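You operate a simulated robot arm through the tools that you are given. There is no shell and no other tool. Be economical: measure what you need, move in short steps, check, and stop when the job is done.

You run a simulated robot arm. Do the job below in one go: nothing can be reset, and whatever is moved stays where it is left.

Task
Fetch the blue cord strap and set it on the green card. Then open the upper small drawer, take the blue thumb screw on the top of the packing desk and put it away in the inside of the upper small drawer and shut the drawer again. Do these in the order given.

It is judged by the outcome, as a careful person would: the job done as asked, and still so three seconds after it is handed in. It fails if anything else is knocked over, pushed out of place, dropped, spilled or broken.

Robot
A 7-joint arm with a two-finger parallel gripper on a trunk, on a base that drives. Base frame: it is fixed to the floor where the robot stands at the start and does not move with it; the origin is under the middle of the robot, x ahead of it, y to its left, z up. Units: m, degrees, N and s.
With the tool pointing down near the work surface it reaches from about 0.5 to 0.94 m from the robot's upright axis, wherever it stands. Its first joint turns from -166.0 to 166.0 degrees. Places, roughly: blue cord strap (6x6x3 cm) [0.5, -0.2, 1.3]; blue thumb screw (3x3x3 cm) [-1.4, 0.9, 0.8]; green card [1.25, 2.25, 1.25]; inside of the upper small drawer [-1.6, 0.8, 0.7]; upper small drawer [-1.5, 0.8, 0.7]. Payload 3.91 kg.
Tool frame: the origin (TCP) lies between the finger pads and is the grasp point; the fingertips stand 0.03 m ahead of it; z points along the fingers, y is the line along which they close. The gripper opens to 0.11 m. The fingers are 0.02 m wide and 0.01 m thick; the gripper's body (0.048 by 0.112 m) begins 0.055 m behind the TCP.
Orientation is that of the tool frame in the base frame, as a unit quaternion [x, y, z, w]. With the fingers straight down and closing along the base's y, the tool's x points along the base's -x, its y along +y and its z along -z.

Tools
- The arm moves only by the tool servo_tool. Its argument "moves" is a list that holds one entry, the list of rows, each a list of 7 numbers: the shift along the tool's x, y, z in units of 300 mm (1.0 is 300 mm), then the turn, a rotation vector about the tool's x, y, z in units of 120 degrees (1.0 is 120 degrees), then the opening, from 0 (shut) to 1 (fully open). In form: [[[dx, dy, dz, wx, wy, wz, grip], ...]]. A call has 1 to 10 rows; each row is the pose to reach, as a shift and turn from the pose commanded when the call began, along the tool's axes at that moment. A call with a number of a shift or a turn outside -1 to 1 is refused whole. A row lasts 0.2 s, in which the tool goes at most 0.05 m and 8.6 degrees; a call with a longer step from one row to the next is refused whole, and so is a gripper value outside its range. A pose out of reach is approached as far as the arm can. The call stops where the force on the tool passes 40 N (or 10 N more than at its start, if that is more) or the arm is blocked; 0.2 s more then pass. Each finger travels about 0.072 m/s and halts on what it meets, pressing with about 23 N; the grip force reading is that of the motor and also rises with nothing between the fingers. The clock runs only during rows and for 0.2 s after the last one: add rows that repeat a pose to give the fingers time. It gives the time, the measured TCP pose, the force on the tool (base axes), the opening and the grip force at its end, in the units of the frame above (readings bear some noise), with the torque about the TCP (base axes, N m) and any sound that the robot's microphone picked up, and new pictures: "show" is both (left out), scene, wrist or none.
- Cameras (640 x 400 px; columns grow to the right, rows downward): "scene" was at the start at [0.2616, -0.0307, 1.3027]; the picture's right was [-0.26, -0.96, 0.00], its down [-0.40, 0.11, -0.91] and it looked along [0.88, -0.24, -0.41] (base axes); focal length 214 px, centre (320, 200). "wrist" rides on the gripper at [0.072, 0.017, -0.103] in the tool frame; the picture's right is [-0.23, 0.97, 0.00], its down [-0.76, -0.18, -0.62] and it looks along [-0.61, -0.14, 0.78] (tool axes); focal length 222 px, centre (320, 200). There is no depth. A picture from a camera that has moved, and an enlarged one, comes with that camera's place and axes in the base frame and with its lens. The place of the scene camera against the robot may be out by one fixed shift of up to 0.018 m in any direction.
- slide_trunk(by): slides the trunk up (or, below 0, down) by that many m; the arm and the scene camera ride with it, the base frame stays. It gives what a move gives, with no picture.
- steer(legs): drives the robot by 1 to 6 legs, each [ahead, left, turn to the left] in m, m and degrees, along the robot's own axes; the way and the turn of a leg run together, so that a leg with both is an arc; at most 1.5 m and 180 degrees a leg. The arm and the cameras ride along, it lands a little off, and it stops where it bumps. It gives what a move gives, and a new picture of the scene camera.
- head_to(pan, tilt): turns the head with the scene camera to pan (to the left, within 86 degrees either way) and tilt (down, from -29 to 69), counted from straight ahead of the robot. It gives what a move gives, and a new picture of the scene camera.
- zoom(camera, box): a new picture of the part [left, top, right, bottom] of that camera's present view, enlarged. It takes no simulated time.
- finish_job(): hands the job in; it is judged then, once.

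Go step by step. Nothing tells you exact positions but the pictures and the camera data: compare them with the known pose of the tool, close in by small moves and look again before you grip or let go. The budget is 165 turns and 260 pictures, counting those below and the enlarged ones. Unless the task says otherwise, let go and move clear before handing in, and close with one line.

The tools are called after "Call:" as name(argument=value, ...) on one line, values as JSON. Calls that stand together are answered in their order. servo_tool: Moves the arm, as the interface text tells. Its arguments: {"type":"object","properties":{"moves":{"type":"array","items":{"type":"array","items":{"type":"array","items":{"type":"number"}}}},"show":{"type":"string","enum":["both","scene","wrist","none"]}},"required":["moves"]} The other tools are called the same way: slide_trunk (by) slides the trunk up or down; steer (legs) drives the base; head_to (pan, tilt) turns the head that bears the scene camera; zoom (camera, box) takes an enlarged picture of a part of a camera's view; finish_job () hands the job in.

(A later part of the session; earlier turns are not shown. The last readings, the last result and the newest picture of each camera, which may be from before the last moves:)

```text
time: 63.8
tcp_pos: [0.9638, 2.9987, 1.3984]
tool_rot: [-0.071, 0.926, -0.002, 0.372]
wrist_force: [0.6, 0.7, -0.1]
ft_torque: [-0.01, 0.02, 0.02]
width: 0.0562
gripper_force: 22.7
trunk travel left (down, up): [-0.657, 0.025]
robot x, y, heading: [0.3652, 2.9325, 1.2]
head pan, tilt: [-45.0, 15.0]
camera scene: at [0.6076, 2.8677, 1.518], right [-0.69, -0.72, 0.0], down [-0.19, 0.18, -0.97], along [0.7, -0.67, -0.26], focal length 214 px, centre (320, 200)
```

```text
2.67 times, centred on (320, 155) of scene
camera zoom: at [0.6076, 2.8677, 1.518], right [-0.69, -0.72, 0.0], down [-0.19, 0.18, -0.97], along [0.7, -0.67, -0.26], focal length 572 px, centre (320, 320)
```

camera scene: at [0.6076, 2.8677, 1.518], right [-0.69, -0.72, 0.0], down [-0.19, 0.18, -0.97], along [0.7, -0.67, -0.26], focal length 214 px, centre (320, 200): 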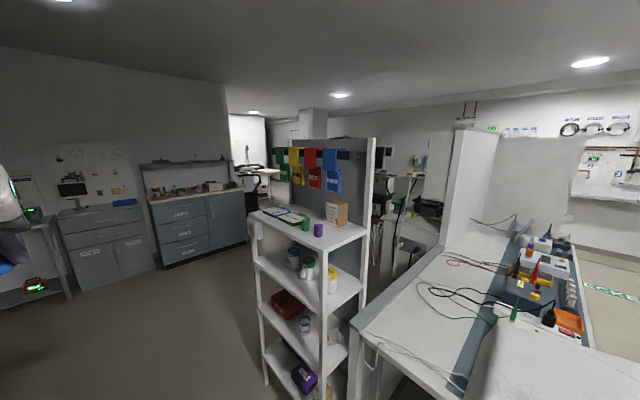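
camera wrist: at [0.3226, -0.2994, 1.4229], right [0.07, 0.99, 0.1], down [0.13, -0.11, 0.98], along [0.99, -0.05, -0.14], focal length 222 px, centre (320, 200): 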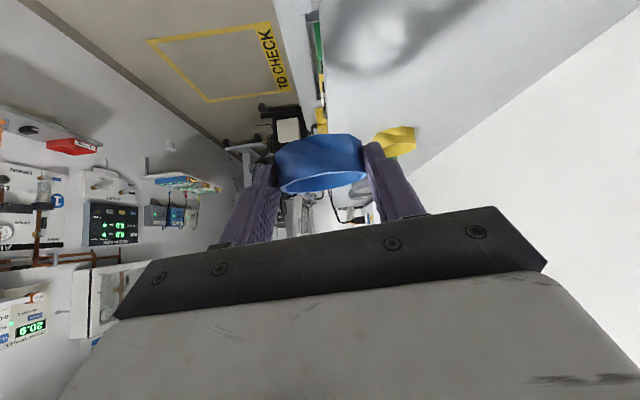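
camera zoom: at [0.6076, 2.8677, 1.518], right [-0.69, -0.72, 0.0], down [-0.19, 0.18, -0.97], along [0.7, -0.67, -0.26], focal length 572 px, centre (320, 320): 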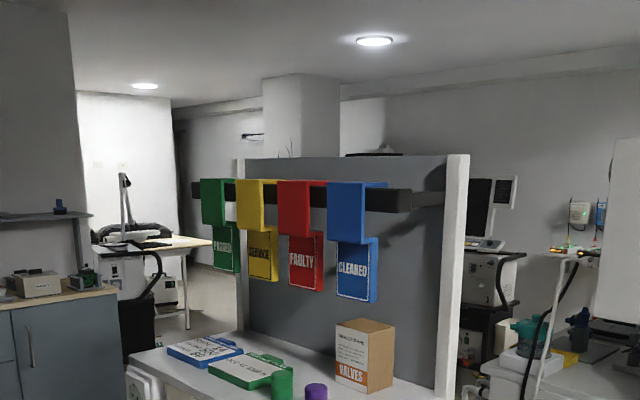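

Now clear: green card centre ≈[1.31, 2.35], about 12×9 cm; a green cylinder stands beside it, and tags hang close to the panel (y<2.28). I'll turn to face -y first, keeping distance.

Call:
steer(legs=[[0, 0.12, 0], [0, 0, -91.3]])

Call:
head_to(pan=20, tilt=25)

```text
time: 69.4
tcp_pos: [0.4158, 2.4564, 1.3988]
tool_rot: [0.612, 0.698, -0.268, 0.258]
wrist_force: [0.0, 0.4, 0.1]
ft_torque: [0.0, 0.03, 0.03]
width: 0.0556
gripper_force: 23.1
trunk travel left (down, up): [-0.657, 0.025]
robot x, y, heading: [0.3628, 3.0539, -90.1]
head pan, tilt: [-45.0, 15.0]
camera scene: at [0.3012, 2.8125, 1.518], right [-0.71, 0.71, 0.0], down [0.18, 0.18, -0.97], along [-0.68, -0.68, -0.26], focal length 214 px, centre (320, 200)
```

scene: 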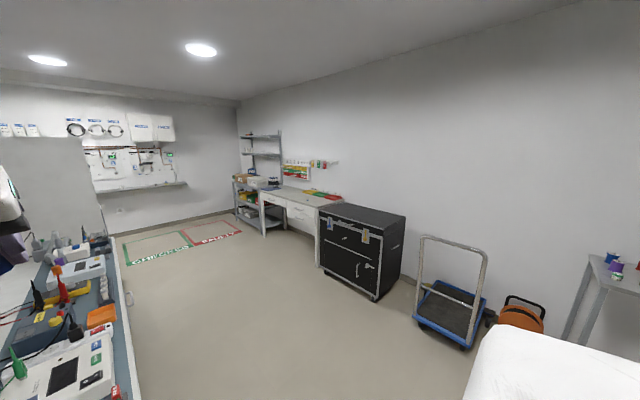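

```text
time: 70.7
tcp_pos: [0.4147, 2.4569, 1.3992]
tool_rot: [0.613, 0.698, -0.268, 0.257]
wrist_force: [-0.1, 0.0, 0.1]
ft_torque: [0.03, -0.02, -0.04]
width: 0.0556
gripper_force: 23.8
trunk travel left (down, up): [-0.657, 0.025]
robot x, y, heading: [0.365, 3.0535, -89.8]
head pan, tilt: [20.0, 25.0]
camera scene: at [0.3988, 2.792, 1.5018], right [-0.94, -0.34, 0.0], down [-0.14, 0.4, -0.91], along [0.31, -0.85, -0.42], focal length 214 px, centre (320, 200)
```

scene: 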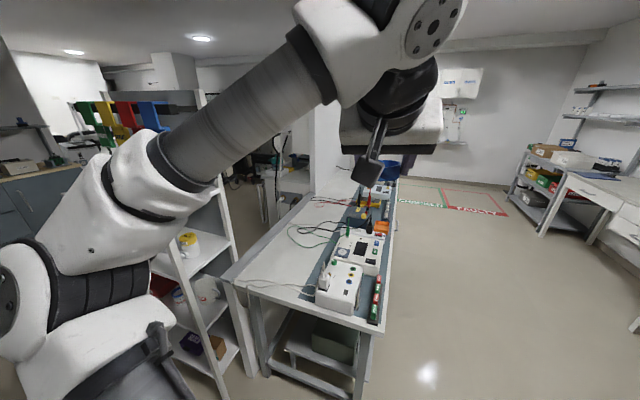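

The elbow clears the shelf side, so I'll shift left (+x) to line up with the card.

Call:
steer(legs=[[0, 0.88, 0]])

Call:
zoom(camera="wrist", box=[0, 0, 640, 400])

```text
time: 77.9
tcp_pos: [1.2937, 2.4581, 1.3983]
tool_rot: [0.613, 0.697, -0.268, 0.258]
wrist_force: [-0.1, -0.2, 0.0]
ft_torque: [-0.05, -0.01, 0.02]
width: 0.0552
gripper_force: 23.1
trunk travel left (down, up): [-0.657, 0.025]
robot x, y, heading: [1.2444, 3.0558, -90.2]
head pan, tilt: [20.0, 25.0]
camera scene: at [1.2774, 2.7913, 1.5017], right [-0.94, -0.34, 0.0], down [-0.14, 0.4, -0.91], along [0.31, -0.85, -0.42], focal length 214 px, centre (320, 200)
```

scene: 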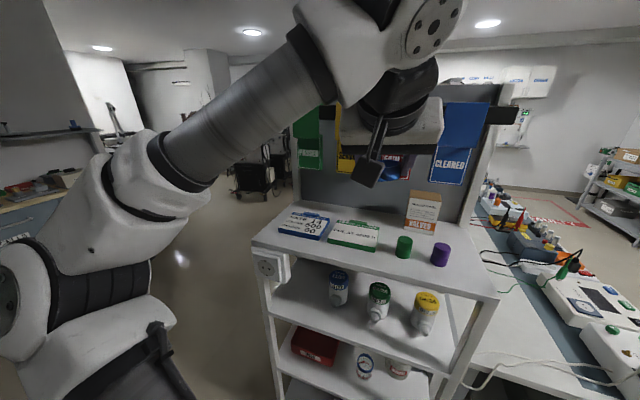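

```text
1.00 times, centred on (320, 200) of wrist (not enlarged: the box is as wide or as high as the picture)
camera zoom: at [1.2976, 2.5818, 1.4228], right [0.99, -0.06, 0.1], down [-0.11, -0.13, 0.99], along [-0.05, -0.99, -0.14], focal length 222 px, centre (320, 200)
```

zoom: 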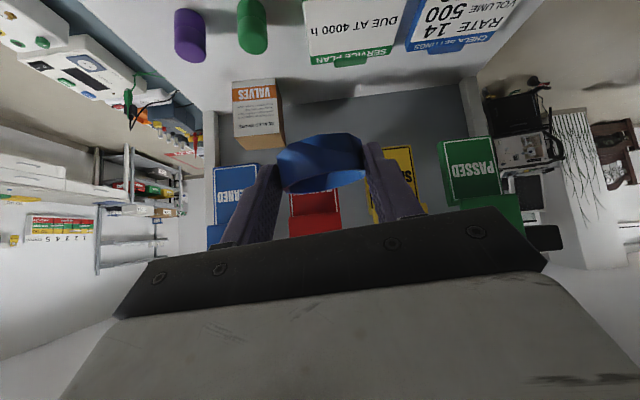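

The card is now in view at about [1.345, 2.36]. I'll level the ring to its grasp attitude and move to a hover above the card.

Call:
servo_tool(moves=[[[0.007, 0.04, 0.11, 0, -0.005, 0.02, 0.2], [0.015, 0.08, 0.22, 0, -0.011, 0.04, 0.2], [0.022, 0.12, 0.34, 0, -0.011, 0.04, 0.2], [0.03, 0.16, 0.457, 0, -0.011, 0.04, 0.2], [0.03, 0.16, 0.457, 0, -0.011, 0.04, 0.2]]])

```text
time: 79.1
tcp_pos: [1.3441, 2.3735, 1.2903]
tool_rot: [0.639, 0.667, -0.265, 0.278]
wrist_force: [-0.5, 0.4, 0.5]
ft_torque: [-0.03, 0.01, 0.0]
width: 0.055
gripper_force: 22.9
trunk travel left (down, up): [-0.657, 0.025]
robot x, y, heading: [1.2438, 3.0542, -90.0]
head pan, tilt: [20.0, 25.0]
camera scene: at [1.2771, 2.7915, 1.5018], right [-0.94, -0.34, 0.0], down [-0.14, 0.4, -0.91], along [0.31, -0.85, -0.42], focal length 214 px, centre (320, 200)
camera wrist: at [1.3548, 2.4981, 1.3116], right [0.98, -0.12, 0.16], down [-0.17, -0.1, 0.98], along [-0.1, -0.99, -0.12], focal length 222 px, centre (320, 200)
```

scene: 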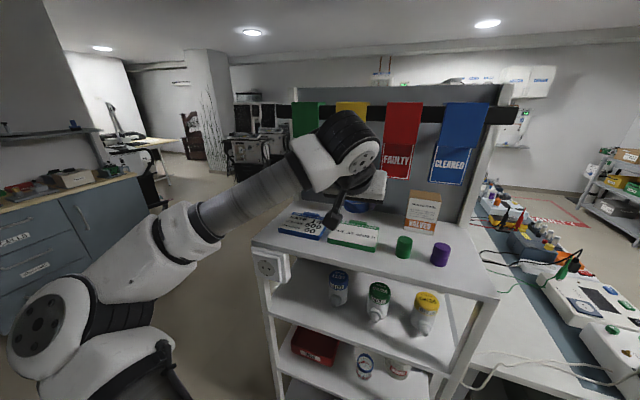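
wrist: 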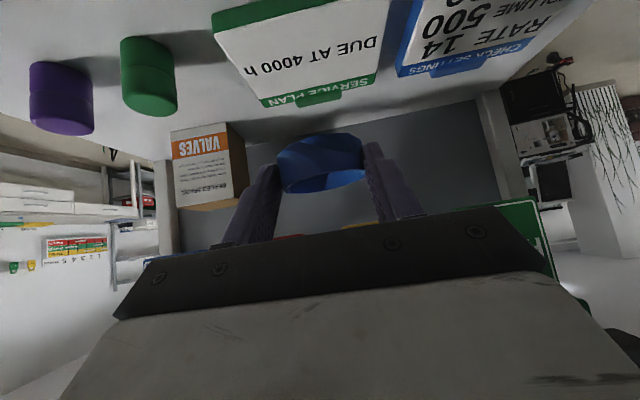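

The card is centred at [1.352, 2.353], top near z≈1.195. Lowering to just above it.

Call:
servo_tool(moves=[[[0.05, 0.023, 0.06, 0, 0, 0, 0.2], [0.085, 0.023, 0.1, 0, 0, 0, 0.2], [0.11, 0.023, 0.135, 0, 0, 0, 0.2], [0.11, 0.023, 0.135, 0, 0, 0, 0.2]]])

Call:
zoom(camera="scene", box=[280, 160, 440, 260])

```text
time: 80.1
tcp_pos: [1.3504, 2.369, 1.2388]
tool_rot: [0.639, 0.668, -0.263, 0.277]
wrist_force: [0.1, 0.7, 0.3]
ft_torque: [-0.02, -0.04, 0.04]
width: 0.0549
gripper_force: 22.6
trunk travel left (down, up): [-0.657, 0.025]
robot x, y, heading: [1.2436, 3.0557, -90.2]
head pan, tilt: [20.0, 25.0]
camera scene: at [1.2772, 2.7913, 1.5018], right [-0.94, -0.34, 0.0], down [-0.14, 0.4, -0.91], along [0.31, -0.85, -0.42], focal length 214 px, centre (320, 200)
camera wrist: at [1.361, 2.4933, 1.2604], right [0.98, -0.12, 0.16], down [-0.17, -0.1, 0.98], along [-0.1, -0.99, -0.12], focal length 222 px, centre (320, 200)
```

scene: 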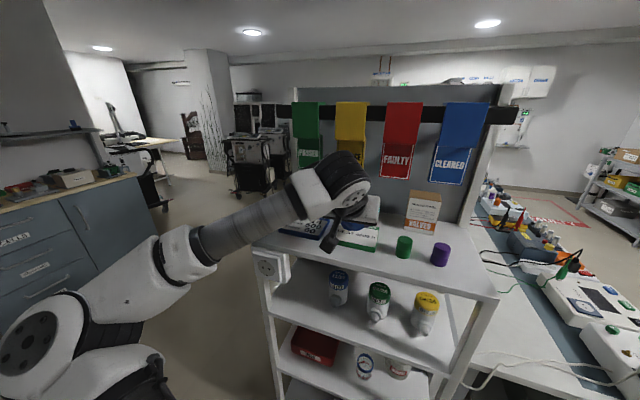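
wrist: 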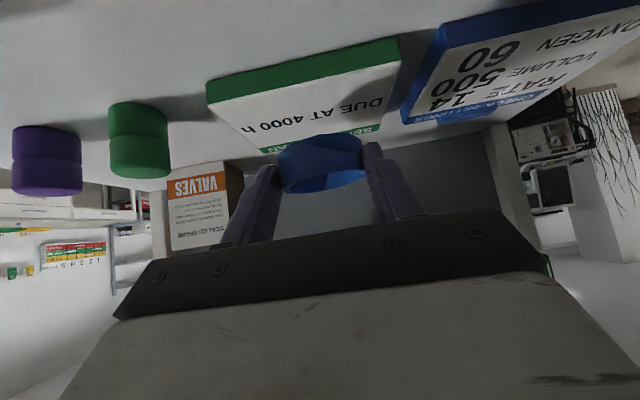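

```text
4.00 times, centred on (360, 210) of scene
camera zoom: at [1.2772, 2.7913, 1.5018], right [-0.94, -0.34, 0.0], down [-0.14, 0.4, -0.91], along [0.31, -0.85, -0.42], focal length 858 px, centre (160, 160)
```

zoom: 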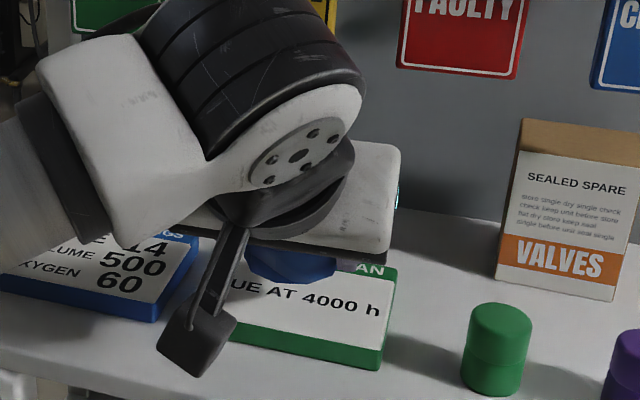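

The ring hangs just above the card. I'll nudge toward the card's middle and lower in small steps, watching for contact.

Call:
servo_tool(moves=[[[0.02, 0, 0, 0, 0, 0, 0.2], [0.038, 0, 0, 0, 0, 0, 0.2], [0.043, 0, 0.005, 0, 0, 0, 0.2], [0.048, 0, 0.01, 0, 0, 0, 0.2], [0.048, 0, 0.01, 0, 0, 0, 0.2]]], show="wrist")

```text
time: 81.3
tcp_pos: [1.3511, 2.3764, 1.2265]
tool_rot: [0.639, 0.668, -0.264, 0.277]
wrist_force: [0.3, -0.7, -0.2]
ft_torque: [0.01, 0.0, 0.01]
width: 0.0549
gripper_force: 23.2
trunk travel left (down, up): [-0.657, 0.025]
robot x, y, heading: [1.2428, 3.0543, -89.9]
head pan, tilt: [20.0, 25.0]
camera wrist: at [1.3611, 2.5015, 1.248], right [0.98, -0.12, 0.16], down [-0.17, -0.11, 0.98], along [-0.1, -0.99, -0.12], focal length 222 px, centre (320, 200)
```

wrist: 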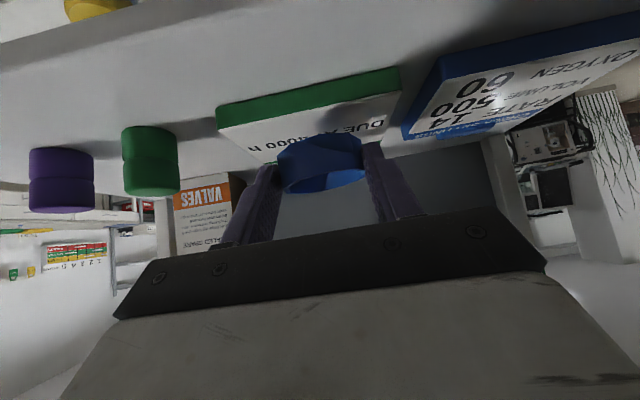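

No contact yet; continuing in 2 mm steps.

Call:
servo_tool(moves=[[[0.005, 0, 0.005, 0, 0, 0, 0.2], [0.01, 0, 0.01, 0, 0, 0, 0.2], [0.015, 0, 0.015, 0, 0, 0, 0.2], [0.015, 0, 0.015, 0, 0, 0, 0.2]]], show="wrist")

```text
time: 82.3
tcp_pos: [1.3506, 2.3758, 1.2203]
tool_rot: [0.639, 0.668, -0.264, 0.277]
wrist_force: [0.3, -0.7, 0.2]
ft_torque: [0.0, 0.01, -0.03]
width: 0.0548
gripper_force: 23.1
trunk travel left (down, up): [-0.657, 0.025]
robot x, y, heading: [1.2408, 3.0549, -90.4]
head pan, tilt: [20.0, 25.0]
camera wrist: at [1.361, 2.5013, 1.242], right [0.98, -0.12, 0.16], down [-0.17, -0.11, 0.98], along [-0.1, -0.99, -0.12], focal length 222 px, centre (320, 200)
```

wrist: 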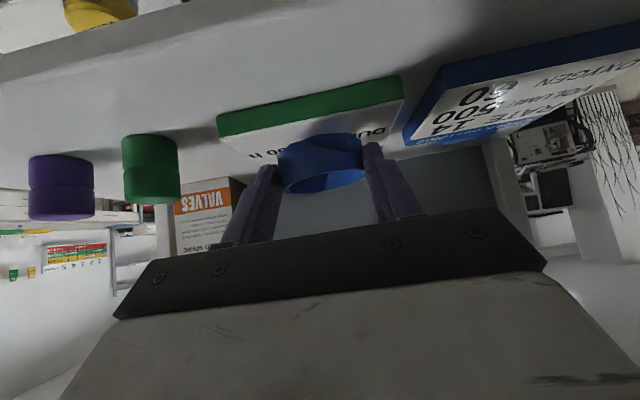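

Call:
servo_tool(moves=[[[0.003, 0, 0.003, 0, 0, 0, 0.2], [0.006, 0, 0.006, 0, 0, 0, 0.2], [0.006, 0, 0.006, 0, 0, 0, 0.2]]], show="none")

Call:
zoom(camera="wrist", box=[200, 60, 440, 210])

```text
time: 83.1
tcp_pos: [1.3501, 2.3761, 1.2178]
tool_rot: [0.638, 0.668, -0.264, 0.277]
wrist_force: [0.1, -0.1, -0.1]
ft_torque: [-0.02, 0.0, 0.0]
width: 0.0549
gripper_force: 22.9
trunk travel left (down, up): [-0.657, 0.025]
robot x, y, heading: [1.244, 3.0528, -90.1]
head pan, tilt: [20.0, 25.0]
```

```text
2.67 times, centred on (320, 135) of wrist
camera zoom: at [1.3608, 2.5015, 1.2394], right [0.98, -0.12, 0.16], down [-0.17, -0.11, 0.98], along [-0.1, -0.99, -0.12], focal length 592 px, centre (320, 373)
```

zoom: 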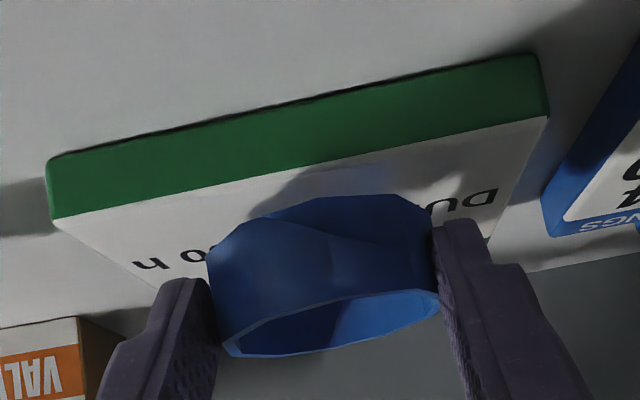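

Call:
servo_tool(moves=[[[0.004, 0, 0.004, 0, 0, 0, 0.2], [0.008, 0, 0.008, 0, 0, 0, 0.2], [0.008, 0, 0.008, 0, 0, 0, 0.2]]], show="none")

Call:
servo_tool(moves=[[[0.003, 0, 0.003, 0, 0, 0, 0.2], [0.006, 0, 0.006, 0, 0, 0, 0.2], [0.006, 0, 0.006, 0, 0, 0, 0.2]]], show="none")

Call:
zoom(camera="wrist", box=[200, 60, 440, 210])

```text
time: 83.9
tcp_pos: [1.3494, 2.3758, 1.2146]
tool_rot: [0.639, 0.667, -0.265, 0.277]
wrist_force: [-1.3, -0.4, -0.2]
ft_torque: [0.0, 0.01, 0.01]
width: 0.0553
gripper_force: 22.8
trunk travel left (down, up): [-0.657, 0.025]
robot x, y, heading: [1.2479, 3.0541, -90.0]
head pan, tilt: [20.0, 25.0]
```

```text
time: 84.7
tcp_pos: [1.351, 2.377, 1.2122]
tool_rot: [0.639, 0.668, -0.264, 0.277]
wrist_force: [0.2, 0.6, -0.6]
ft_torque: [0.01, 0.0, 0.0]
width: 0.0551
gripper_force: 23.1
trunk travel left (down, up): [-0.657, 0.025]
robot x, y, heading: [1.2456, 3.0539, -90.2]
head pan, tilt: [20.0, 25.0]
```

```text
2.67 times, centred on (320, 135) of wrist
camera zoom: at [1.3609, 2.5015, 1.2338], right [0.98, -0.12, 0.16], down [-0.17, -0.11, 0.98], along [-0.1, -0.99, -0.12], focal length 592 px, centre (320, 373)
```

zoom: 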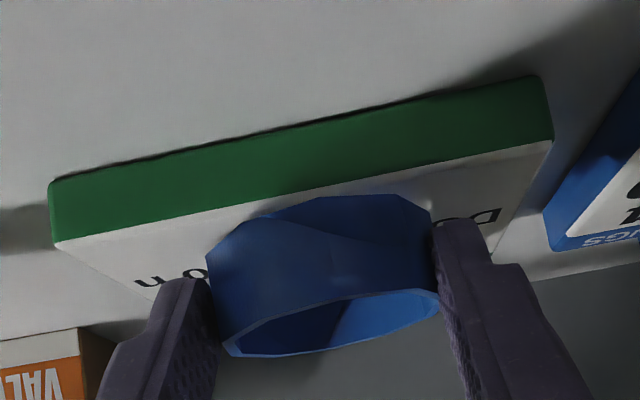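

Call:
servo_tool(moves=[[[0.003, 0, 0.003, 0, 0, 0, 0.2], [0.006, 0, 0.006, 0, 0, 0, 0.2], [0.006, 0, 0.006, 0, 0, 0, 0.2]]], show="none")

Call:
servo_tool(moves=[[[0.003, 0, 0.003, 0, 0, 0, 0.2], [0.006, 0, 0.006, 0, 0, 0, 0.2], [0.006, 0, 0.006, 0, 0, 0, 0.2]]], show="none")

Call:
zoom(camera="wrist", box=[200, 60, 440, 210])

```text
time: 85.5
tcp_pos: [1.3502, 2.3758, 1.21]
tool_rot: [0.639, 0.667, -0.264, 0.278]
wrist_force: [-0.4, -1.2, 0.3]
ft_torque: [0.02, 0.02, 0.02]
width: 0.0549
gripper_force: 23.4
trunk travel left (down, up): [-0.657, 0.025]
robot x, y, heading: [1.2443, 3.0552, -90.2]
head pan, tilt: [20.0, 25.0]
```

```text
time: 86.3
tcp_pos: [1.3508, 2.3775, 1.2082]
tool_rot: [0.639, 0.666, -0.266, 0.278]
wrist_force: [1.2, -2.4, 11.3]
ft_torque: [-0.2, -0.3, -0.04]
width: 0.055
gripper_force: 23.4
trunk travel left (down, up): [-0.657, 0.025]
robot x, y, heading: [1.2431, 3.0532, -90.3]
head pan, tilt: [20.0, 25.0]
```

```text
2.67 times, centred on (320, 135) of wrist
camera zoom: at [1.361, 2.5018, 1.2296], right [0.98, -0.12, 0.16], down [-0.17, -0.1, 0.98], along [-0.1, -0.99, -0.12], focal length 592 px, centre (320, 373)
```

zoom: 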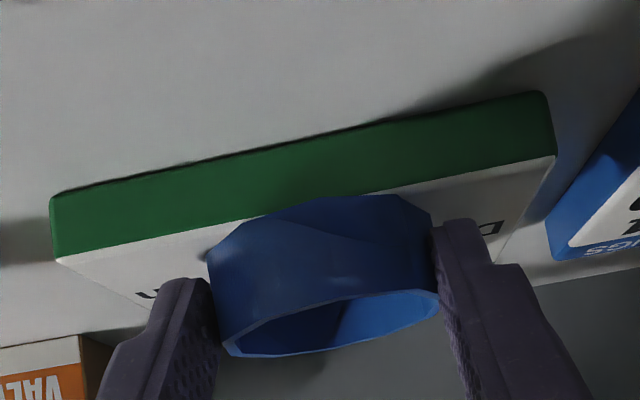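

Contact felt at TCP z≈1.208, but the ring's near rim is at the card's near edge (the card is lower, hence farther, than first judged). I'll lift, shift 2.5 cm toward the card's middle, and look.

Call:
servo_tool(moves=[[[-0.02, 0, -0.02, 0, 0, 0, 0.2], [-0.05, -0.002, 0.01, 0, 0, 0, 0.2], [-0.078, -0.004, 0.04, 0, 0, 0, 0.2], [-0.078, -0.004, 0.04, 0, 0, 0, 0.2]]], show="none")

Call:
zoom(camera="wrist", box=[200, 60, 440, 210])

Call:
zoom(camera="scene", box=[280, 160, 440, 260])

```text
time: 87.3
tcp_pos: [1.3496, 2.3528, 1.2151]
tool_rot: [0.639, 0.667, -0.264, 0.276]
wrist_force: [0.3, -0.1, -0.9]
ft_torque: [0.03, 0.02, 0.01]
width: 0.0545
gripper_force: 23.3
trunk travel left (down, up): [-0.657, 0.025]
robot x, y, heading: [1.2413, 3.0535, -90.2]
head pan, tilt: [20.0, 25.0]
```

```text
2.67 times, centred on (320, 135) of wrist
camera zoom: at [1.361, 2.4765, 1.2364], right [0.98, -0.12, 0.16], down [-0.17, -0.11, 0.98], along [-0.1, -0.99, -0.12], focal length 592 px, centre (320, 373)
```

zoom: 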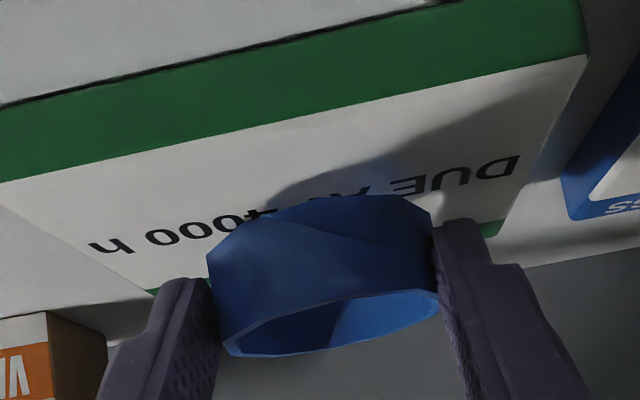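

```text
4.00 times, centred on (360, 210) of scene
camera zoom: at [1.2773, 2.7913, 1.5018], right [-0.94, -0.34, 0.0], down [-0.14, 0.4, -0.91], along [0.31, -0.85, -0.42], focal length 858 px, centre (160, 160)
```

zoom: 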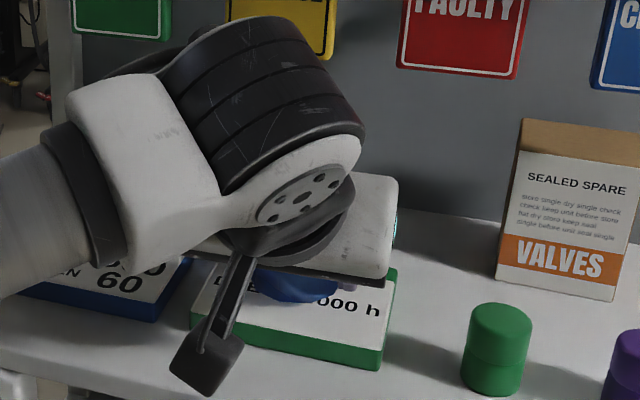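

Now the ring is well inside the card. I'll go a little further in along the finger axis, down to contact.

Call:
servo_tool(moves=[[[0, 0, 0.015, 0, 0, 0, 0.2], [0, 0, 0.025, 0, 0, 0, 0.2], [0, 0, 0.029, 0, 0, 0, 0.2], [0, 0, 0.029, 0, 0, 0, 0.2]]], show="none")

```text
time: 88.3
tcp_pos: [1.3501, 2.3454, 1.2079]
tool_rot: [0.639, 0.667, -0.265, 0.277]
wrist_force: [0.7, 0.3, 0.4]
ft_torque: [-0.01, -0.03, 0.01]
width: 0.0546
gripper_force: 23.3
trunk travel left (down, up): [-0.657, 0.025]
robot x, y, heading: [1.2419, 3.0531, -90.0]
head pan, tilt: [20.0, 25.0]
```

Call:
servo_tool(moves=[[[0.003, 0, 0.003, 0, 0, 0, 0.2], [0.006, 0, 0.006, 0, 0, 0, 0.2], [0.006, 0, 0.006, 0, 0, 0, 0.2]]], show="none")

Call:
zoom(camera="wrist", box=[200, 60, 440, 210])

```text
time: 89.1
tcp_pos: [1.3497, 2.3466, 1.2085]
tool_rot: [0.639, 0.666, -0.266, 0.278]
wrist_force: [0.1, -2.8, 13.0]
ft_torque: [-0.27, -0.38, -0.07]
width: 0.0545
gripper_force: 22.9
trunk travel left (down, up): [-0.657, 0.025]
robot x, y, heading: [1.2432, 3.0576, -90.0]
head pan, tilt: [20.0, 25.0]
```

```text
2.67 times, centred on (320, 135) of wrist
camera zoom: at [1.3612, 2.4708, 1.2294], right [0.98, -0.12, 0.16], down [-0.17, -0.1, 0.98], along [-0.1, -0.99, -0.12], focal length 592 px, centre (320, 373)
```

zoom: 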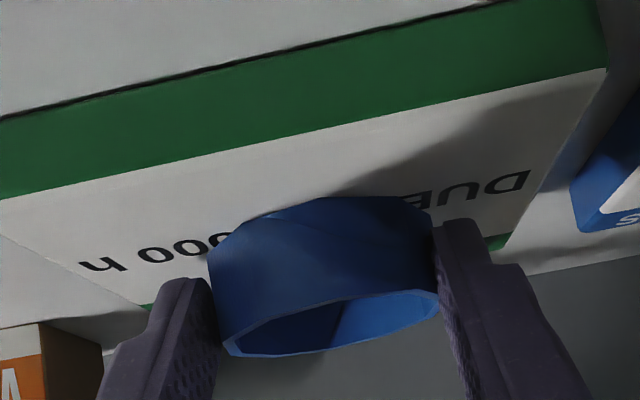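

Firm contact, ring is well on the card. Easing up a hair and opening.

Call:
servo_tool(moves=[[[-0.004, 0, -0.004, 0, 0, 0, 0.2], [-0.004, 0, -0.004, 0, 0, 0, 0.55], [-0.004, 0, -0.004, 0, 0, 0, 0.65], [-0.004, 0, -0.004, 0, 0, 0, 0.75], [-0.004, 0, -0.004, 0, 0, 0, 0.75]]], show="wrist")

```text
time: 90.3
tcp_pos: [1.3499, 2.3445, 1.2074]
tool_rot: [0.639, 0.667, -0.264, 0.277]
wrist_force: [0.6, 0.2, -0.5]
ft_torque: [0.03, 0.03, 0.0]
width: 0.0822
gripper_force: 0.1
trunk travel left (down, up): [-0.657, 0.025]
robot x, y, heading: [1.2447, 3.0554, -90.2]
head pan, tilt: [20.0, 25.0]
camera wrist: at [1.3612, 2.4703, 1.2296], right [0.98, -0.12, 0.16], down [-0.17, -0.11, 0.98], along [-0.1, -0.99, -0.12], focal length 222 px, centre (320, 200)
```

wrist: 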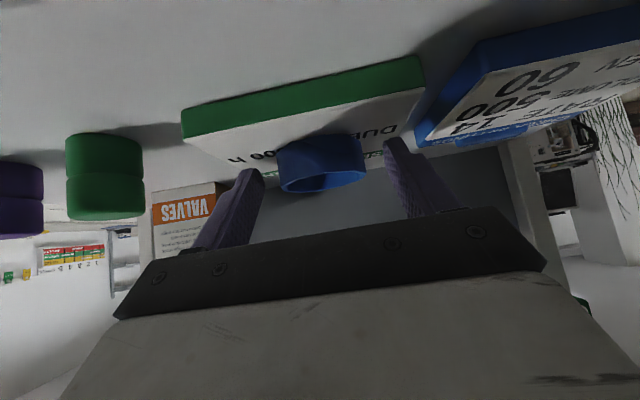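

Released. Retracting along the fingers.

Call:
servo_tool(moves=[[[-0.05, 0, -0.05, 0, 0, 0, 0.75], [-0.08, 0, -0.2, 0, 0, 0, 0.75], [-0.08, 0, -0.35, 0, 0, 0, 0.75], [-0.08, 0, -0.5, 0, 0, 0, 0.75], [-0.08, 0, -0.5, 0, 0, 0, 0.75]]])

Call:
zoom(camera="scene", box=[280, 160, 440, 260])

```text
time: 91.5
tcp_pos: [1.3455, 2.434, 1.3299]
tool_rot: [0.638, 0.668, -0.264, 0.278]
wrist_force: [0.6, -0.2, 0.0]
ft_torque: [-0.01, -0.01, 0.0]
width: 0.0824
gripper_force: 0.1
trunk travel left (down, up): [-0.657, 0.025]
robot x, y, heading: [1.2433, 3.0548, -90.2]
head pan, tilt: [20.0, 25.0]
camera scene: at [1.2774, 2.7909, 1.5016], right [-0.94, -0.34, 0.0], down [-0.14, 0.4, -0.91], along [0.31, -0.85, -0.42], focal length 214 px, centre (320, 200)
camera wrist: at [1.3556, 2.5591, 1.3527], right [0.98, -0.12, 0.16], down [-0.17, -0.11, 0.98], along [-0.1, -0.99, -0.12], focal length 222 px, centre (320, 200)
```

scene: 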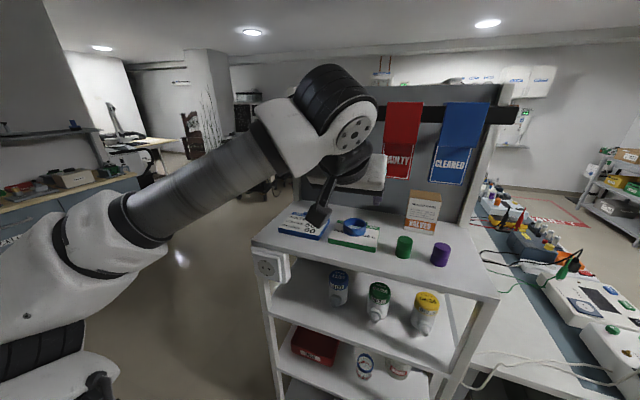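
wrist: 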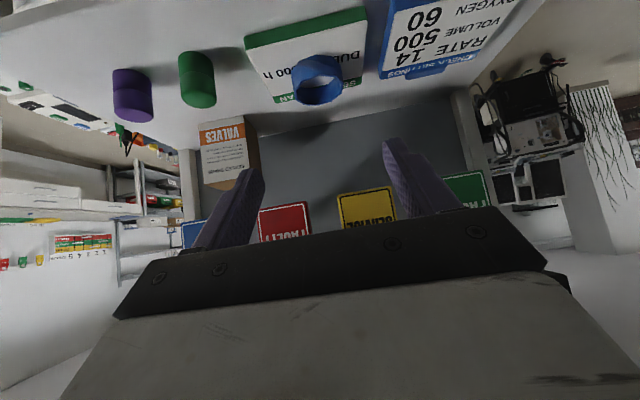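

```text
4.00 times, centred on (360, 210) of scene
camera zoom: at [1.2774, 2.7909, 1.5016], right [-0.94, -0.34, 0.0], down [-0.14, 0.4, -0.91], along [0.31, -0.85, -0.42], focal length 858 px, centre (160, 160)
```

zoom: 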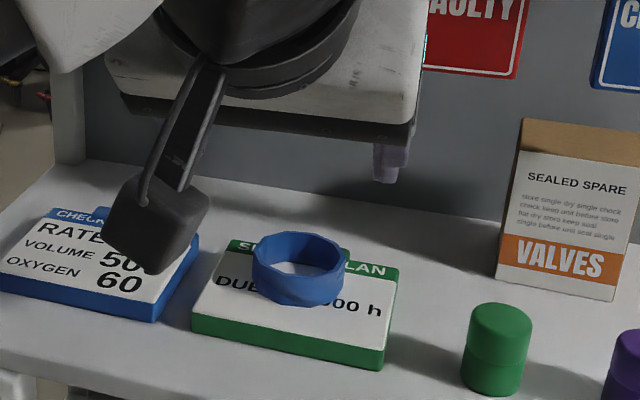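

The blue strap lies fully on the green card. Now I'll raise the arm and drive around to the packing desk.

Call:
servo_tool(moves=[[[-0.035, 0, -0.13, 0, 0, 0, 0.75], [-0.07, 0, -0.26, 0, 0, 0, 0.75], [-0.07, 0, -0.26, 0, 0, 0, 0.75]]], show="none")

Call:
steer(legs=[[0, -0.9, 0], [0, 0, -90], [0.7, 0, 0], [0, 1.1, 0], [0, 1.1, 0]])

Call:
head_to(pan=-20, tilt=30)

```text
time: 92.3
tcp_pos: [1.3461, 2.474, 1.3998]
tool_rot: [0.639, 0.668, -0.264, 0.275]
wrist_force: [-0.8, -0.1, 0.0]
ft_torque: [0.02, 0.03, 0.02]
width: 0.0824
gripper_force: 0.2
trunk travel left (down, up): [-0.657, 0.025]
robot x, y, heading: [1.24, 3.056, -90.2]
head pan, tilt: [20.0, 25.0]
```

```text
time: 123.7
tcp_pos: [-0.9638, 0.7911, 1.4007]
tool_rot: [0.924, 0.018, -0.383, 0.006]
wrist_force: [0.0, 0.2, -0.2]
ft_torque: [0.03, 0.0, -0.01]
width: 0.0825
gripper_force: 0.1
trunk travel left (down, up): [-0.657, 0.025]
robot x, y, heading: [-0.3842, 0.891, 179.6]
head pan, tilt: [20.0, 25.0]
camera scene: at [-0.6379, 0.8532, 1.5017], right [-0.34, 0.94, 0.0], down [0.4, 0.14, -0.91], along [-0.85, -0.3, -0.42], focal length 214 px, centre (320, 200)
```

scene: 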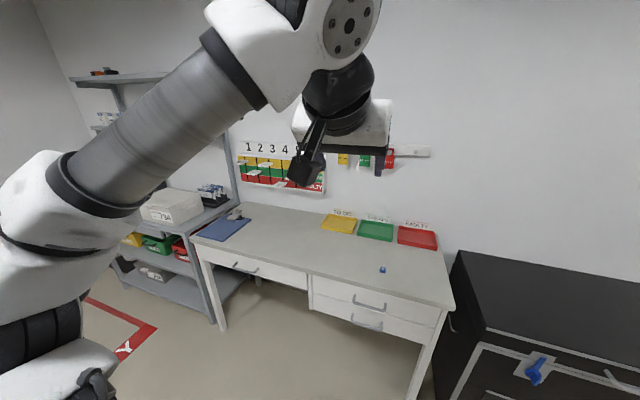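

```text
time: 124.8
tcp_pos: [-0.9643, 0.7896, 1.4015]
tool_rot: [0.924, 0.019, -0.383, 0.007]
wrist_force: [-0.2, -0.8, -0.7]
ft_torque: [-0.01, 0.05, -0.02]
width: 0.0825
gripper_force: 0.1
trunk travel left (down, up): [-0.657, 0.025]
robot x, y, heading: [-0.3816, 0.8887, 179.6]
head pan, tilt: [-20.0, 30.0]
camera scene: at [-0.6359, 0.9157, 1.4938], right [0.35, 0.94, 0.0], down [0.47, -0.17, -0.87], along [-0.81, 0.3, -0.5], focal length 214 px, centre (320, 200)
```

scene: 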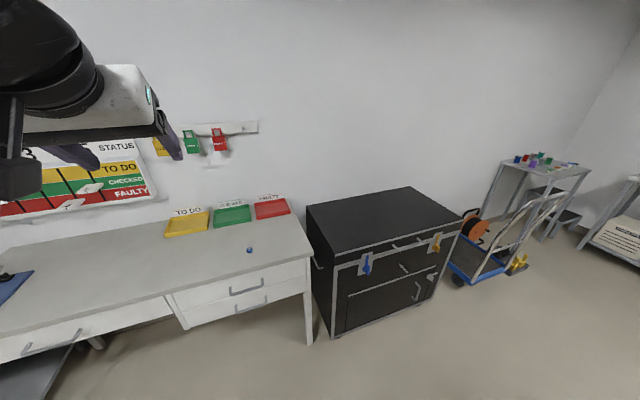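

The desk is clear: blue screw at about [-1.44, 0.865], upper small drawer front near x≈-1.34 with a horizontal bar handle near [-1.31, 0.83, 0.70]. I'll zoom to measure the handle, then lower the trunk.

Call:
zoom(camera="scene", box=[150, 220, 330, 332])

Call:
slide_trunk(by=-0.35)

Call:
head_to(pan=-20, tilt=25)

Call:
zoom(camera="scene", box=[110, 150, 350, 300])

```text
3.56 times, centred on (240, 276) of scene
camera zoom: at [-0.6359, 0.9157, 1.4938], right [0.35, 0.94, 0.0], down [0.47, -0.17, -0.87], along [-0.81, 0.3, -0.5], focal length 763 px, centre (604, -70)
```

zoom: 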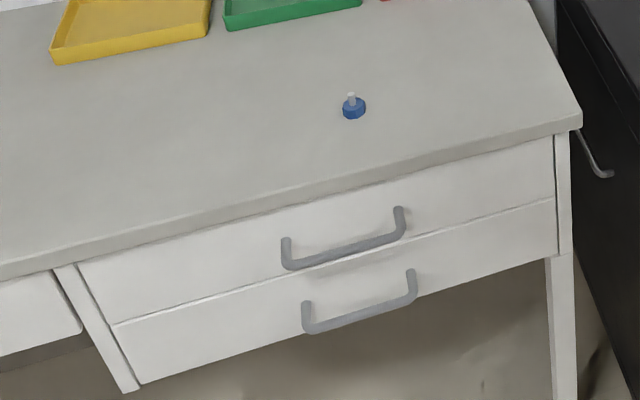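

```text
time: 128.2
tcp_pos: [-0.9639, 0.791, 1.0515]
tool_rot: [0.924, 0.019, -0.383, 0.006]
wrist_force: [1.3, 0.8, -0.1]
ft_torque: [0.01, 0.01, 0.03]
width: 0.0827
gripper_force: 0.2
trunk travel left (down, up): [-0.307, 0.375]
robot x, y, heading: [-0.3836, 0.8865, 179.6]
head pan, tilt: [-20.0, 30.0]
```

```text
time: 128.9
tcp_pos: [-0.9634, 0.7902, 1.0505]
tool_rot: [0.924, 0.018, -0.382, 0.006]
wrist_force: [-0.2, -0.2, 0.5]
ft_torque: [0.0, -0.02, 0.04]
width: 0.0823
gripper_force: 0.0
trunk travel left (down, up): [-0.307, 0.375]
robot x, y, heading: [-0.3847, 0.8917, 179.4]
head pan, tilt: [-20.0, 25.0]
camera scene: at [-0.6375, 0.9163, 1.1517], right [0.35, 0.94, 0.0], down [0.4, -0.15, -0.91], along [-0.85, 0.32, -0.42], focal length 214 px, centre (320, 200)
```

scene: 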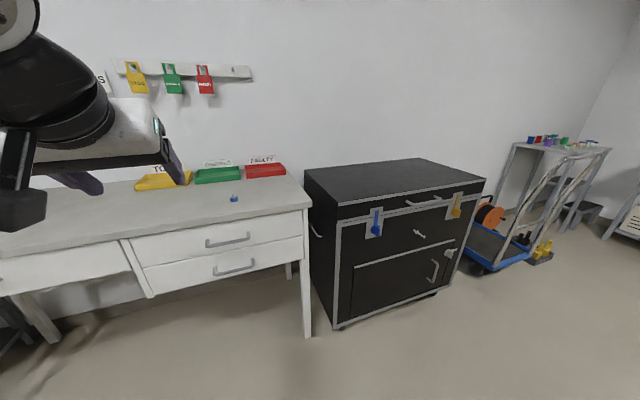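

```text
2.67 times, centred on (230, 225) of scene
camera zoom: at [-0.6375, 0.9163, 1.1517], right [0.35, 0.94, 0.0], down [0.4, -0.15, -0.91], along [-0.85, 0.32, -0.42], focal length 572 px, centre (560, 133)
```

zoom: 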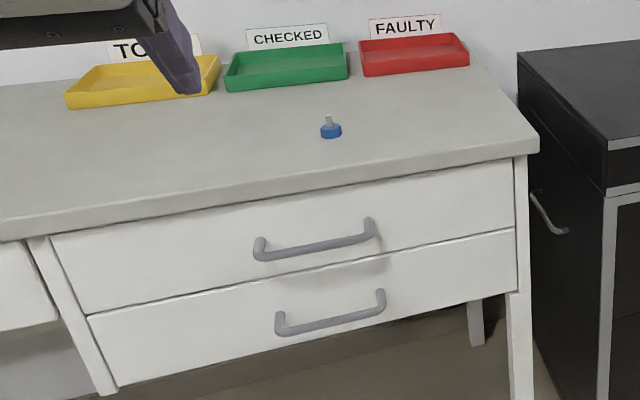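

Triangulated: handle bar centre ≈[-1.285, 0.838, 0.729] (about 13 cm long), screw ≈[-1.416, 0.872, 0.82]. I'll pitch the tool to horizontal while lowering it.

Call:
servo_tool(moves=[[[0.09, 0, 0.09, 0, -0.0625, 0, 0.75], [0.18, 0, 0.18, 0, -0.125, 0, 0.75], [0.27, 0, 0.27, 0, -0.1875, 0, 0.75], [0.36, 0, 0.36, 0, -0.25, 0, 0.75], [0.45, 0, 0.45, 0, -0.3125, 0, 0.75], [0.54, 0, 0.54, 0, -0.375, 0, 0.75], [0.54, 0, 0.54, 0, -0.375, 0, 0.75]]], show="scene")

```text
time: 130.5
tcp_pos: [-1.0447, 0.724, 0.845]
tool_rot: [-0.707, -0.013, 0.707, -0.013]
wrist_force: [0.0, 0.1, -0.3]
ft_torque: [0.0, -0.02, 0.01]
width: 0.0825
gripper_force: 0.1
out of reach, approached as far as the arm can: row 4, 5, 6, 7
trunk travel left (down, up): [-0.307, 0.375]
robot x, y, heading: [-0.3855, 0.8894, 179.7]
head pan, tilt: [-20.0, 25.0]
camera scene: at [-0.6376, 0.9163, 1.1518], right [0.35, 0.94, 0.0], down [0.4, -0.15, -0.91], along [-0.85, 0.32, -0.42], focal length 214 px, centre (320, 200)
```

scene: 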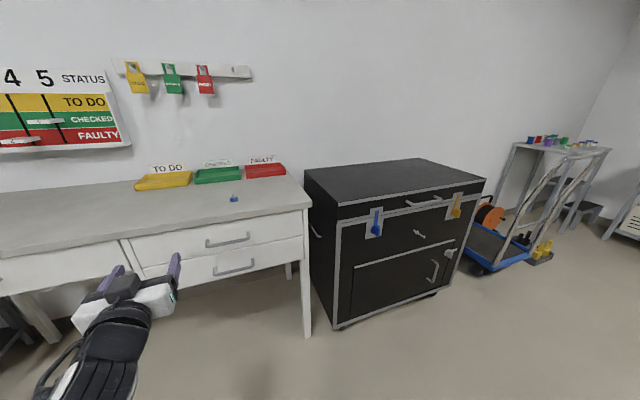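

Horizontal tool reached. Now rolling 90° so the fingers close vertically.

Call:
servo_tool(moves=[[[0, 0, 0, 0, 0, 0.07, 0.75], [0, 0, 0, 0, 0, 0.14, 0.75], [0, 0, 0, 0, 0, 0.21, 0.75], [0, 0, 0, 0, 0, 0.28, 0.75], [0, 0, 0, 0, 0, 0.35, 0.75], [0, 0, 0, 0, 0, 0.42, 0.75], [0, 0, 0, 0, 0, 0.49, 0.75], [0, 0, 0, 0, 0, 0.56, 0.75], [0, 0, 0, 0, 0, 0.63, 0.75], [0, 0, 0, 0, 0, 0.7, 0.75]]])

```text
time: 132.7
tcp_pos: [-1.042, 0.7267, 0.8648]
tool_rot: [0.538, -0.463, -0.515, 0.481]
wrist_force: [-0.6, 0.0, 0.3]
ft_torque: [-0.01, 0.02, 0.02]
width: 0.0828
gripper_force: 0.1
out of reach, approached as far as the arm can: row 10
trunk travel left (down, up): [-0.307, 0.375]
robot x, y, heading: [-0.385, 0.8882, 179.8]
head pan, tilt: [-20.0, 25.0]
camera scene: at [-0.6375, 0.9163, 1.1517], right [0.35, 0.94, 0.0], down [0.4, -0.15, -0.91], along [-0.85, 0.32, -0.42], focal length 214 px, centre (320, 200)
camera wrist: at [-0.9362, 0.6576, 0.8746], right [-0.01, 0.12, 0.99], down [0.59, 0.8, -0.09], along [-0.81, 0.59, -0.08], focal length 222 px, centre (320, 200)
```

scene: 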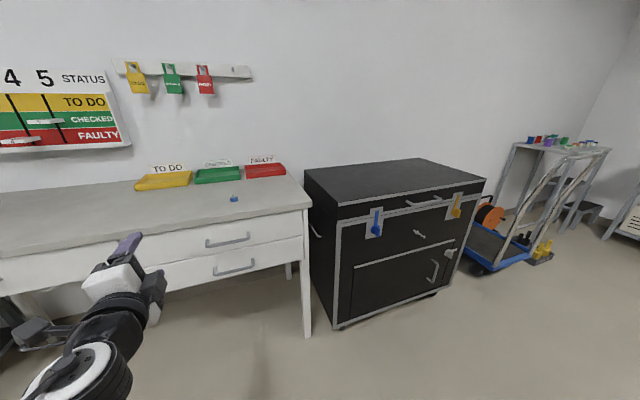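
wrist: 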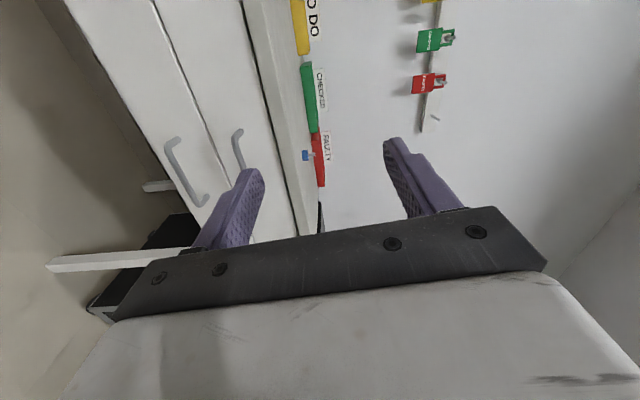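

The wrist camera sees both handles. Finishing the roll and moving to a pre-grasp in front of the upper handle with a narrower opening.

Call:
servo_tool(moves=[[[-0.06, -0.08, 0.06, 0, 0, 0.02, 0.6], [-0.12, -0.17, 0.12, 0, 0, 0.04, 0.55], [-0.18, -0.26, 0.18, 0, 0, 0.052, 0.55], [-0.24, -0.34, 0.24, 0, 0, 0.052, 0.55], [-0.3, -0.42, 0.3, 0, 0, 0.052, 0.55], [-0.34, -0.49, 0.36, 0, 0, 0.052, 0.55], [-0.34, -0.49, 0.36, 0, 0, 0.052, 0.55]]])

```text
time: 134.3
tcp_pos: [-1.0949, 0.8467, 0.8347]
tool_rot: [0.54, -0.499, -0.476, 0.483]
wrist_force: [0.6, 0.2, 0.5]
ft_torque: [0.03, 0.01, -0.03]
width: 0.0608
gripper_force: 0.1
out of reach, approached as far as the arm can: row 1, 2, 3, 4, 5, 6, 7
trunk travel left (down, up): [-0.307, 0.375]
robot x, y, heading: [-0.3833, 0.8894, 179.5]
head pan, tilt: [-20.0, 25.0]
camera scene: at [-0.6375, 0.9164, 1.1517], right [0.35, 0.94, 0.0], down [0.4, -0.15, -0.91], along [-0.85, 0.32, -0.42], focal length 214 px, centre (320, 200)
camera wrist: at [-0.9907, 0.7784, 0.859], right [-0.09, 0.19, 0.98], down [0.6, 0.79, -0.1], along [-0.8, 0.58, -0.18], focal length 222 px, centre (320, 200)
```

scene: 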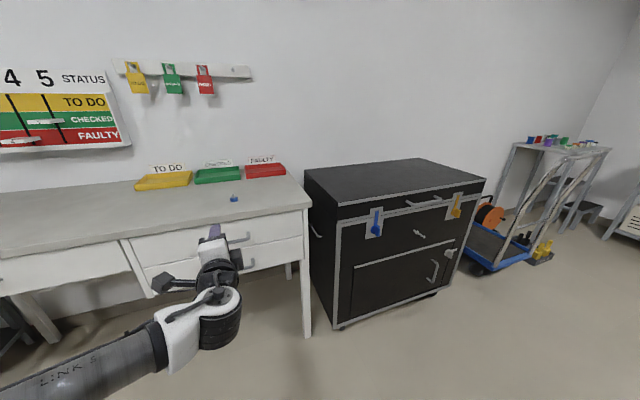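
wrist: 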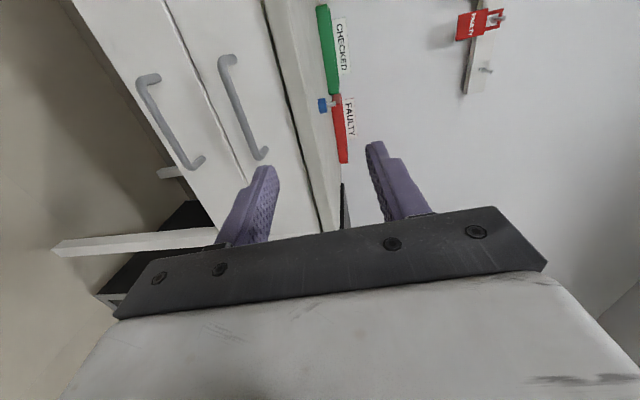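

The arm is at its lower limit here, so I'll use the trunk.

Call:
slide_trunk(by=-0.18)

Call:
servo_tool(moves=[[[0, 0.05, 0, 0, 0, 0, 0.55], [0, 0.1, 0, 0, 0, 0, 0.55]]])

```text
time: 136.3
tcp_pos: [-1.096, 0.8473, 0.6571]
tool_rot: [0.538, -0.5, -0.476, 0.483]
wrist_force: [-0.2, 0.0, -0.3]
ft_torque: [0.0, 0.02, 0.01]
width: 0.0605
gripper_force: 0.0
trunk travel left (down, up): [-0.127, 0.555]
robot x, y, heading: [-0.3826, 0.8872, 179.9]
head pan, tilt: [-20.0, 25.0]
```

```text
time: 136.9
tcp_pos: [-1.0994, 0.8512, 0.681]
tool_rot: [0.544, -0.499, -0.486, 0.468]
wrist_force: [0.5, -0.2, 0.3]
ft_torque: [-0.02, -0.01, 0.02]
width: 0.0605
gripper_force: 0.0
trunk travel left (down, up): [-0.127, 0.555]
robot x, y, heading: [-0.3842, 0.8883, 179.6]
head pan, tilt: [-20.0, 25.0]
camera scene: at [-0.6375, 0.9164, 0.9717], right [0.35, 0.94, 0.0], down [0.4, -0.15, -0.91], along [-0.85, 0.32, -0.42], focal length 214 px, centre (320, 200)
camera wrist: at [-0.9961, 0.7812, 0.702], right [-0.09, 0.16, 0.98], down [0.61, 0.79, -0.07], along [-0.78, 0.6, -0.17], focal length 222 px, centre (320, 200)
```

scene: 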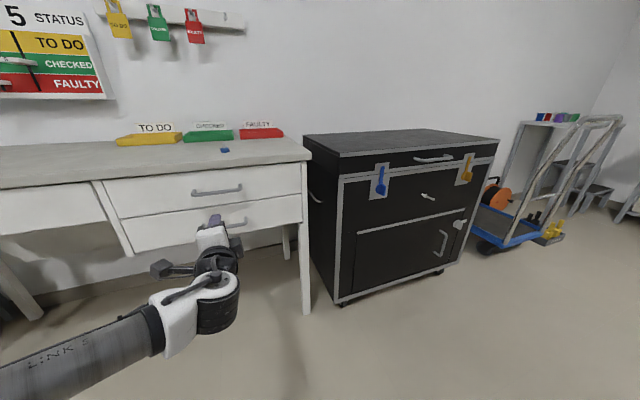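
wrist: 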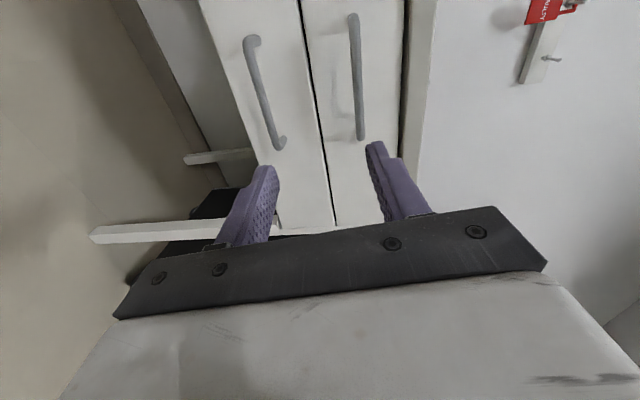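

Refined handle position by wrist stereo: ≈[-1.303, 0.836, 0.711]. Levelling and moving to just in front of it.

Call:
servo_tool(moves=[[[0.004, 0.036, 0.115, -0.011, 0, 0.008, 0.55], [0.008, 0.07, 0.23, -0.022, 0, 0.015, 0.55], [0.013, 0.107, 0.345, -0.033, 0, 0.023, 0.55], [0.017, 0.143, 0.46, -0.043, 0, 0.03, 0.55], [0.017, 0.143, 0.46, -0.043, 0, 0.03, 0.55]]])

```text
time: 138.1
tcp_pos: [-1.226, 0.8311, 0.7157]
tool_rot: [0.506, -0.495, -0.479, 0.518]
wrist_force: [-1.1, -0.1, -0.3]
ft_torque: [0.01, 0.0, -0.02]
width: 0.0603
gripper_force: 0.0
out of reach, approached as far as the arm can: row 4, 5
trunk travel left (down, up): [-0.127, 0.555]
robot x, y, heading: [-0.386, 0.8901, 179.6]
head pan, tilt: [-20.0, 25.0]
camera scene: at [-0.6374, 0.9163, 0.9717], right [0.35, 0.94, 0.0], down [0.4, -0.15, -0.91], along [-0.85, 0.32, -0.42], focal length 214 px, centre (320, 200)
camera wrist: at [-1.1205, 0.7647, 0.7356], right [-0.02, 0.25, 0.97], down [0.59, 0.79, -0.2], along [-0.81, 0.56, -0.16], focal length 222 px, centre (320, 200)
```

scene: 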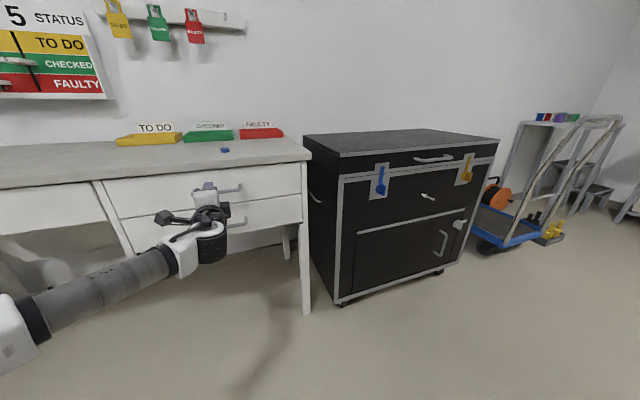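
wrist: 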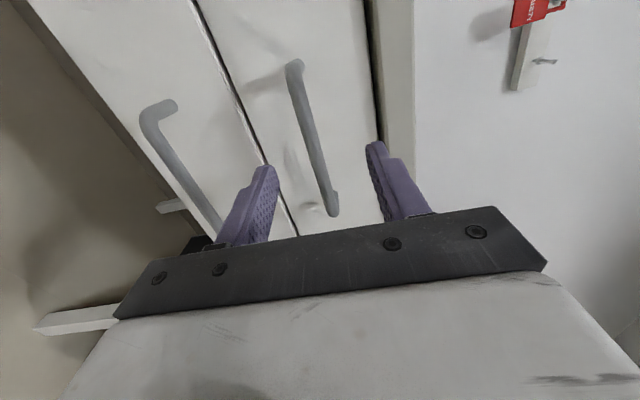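

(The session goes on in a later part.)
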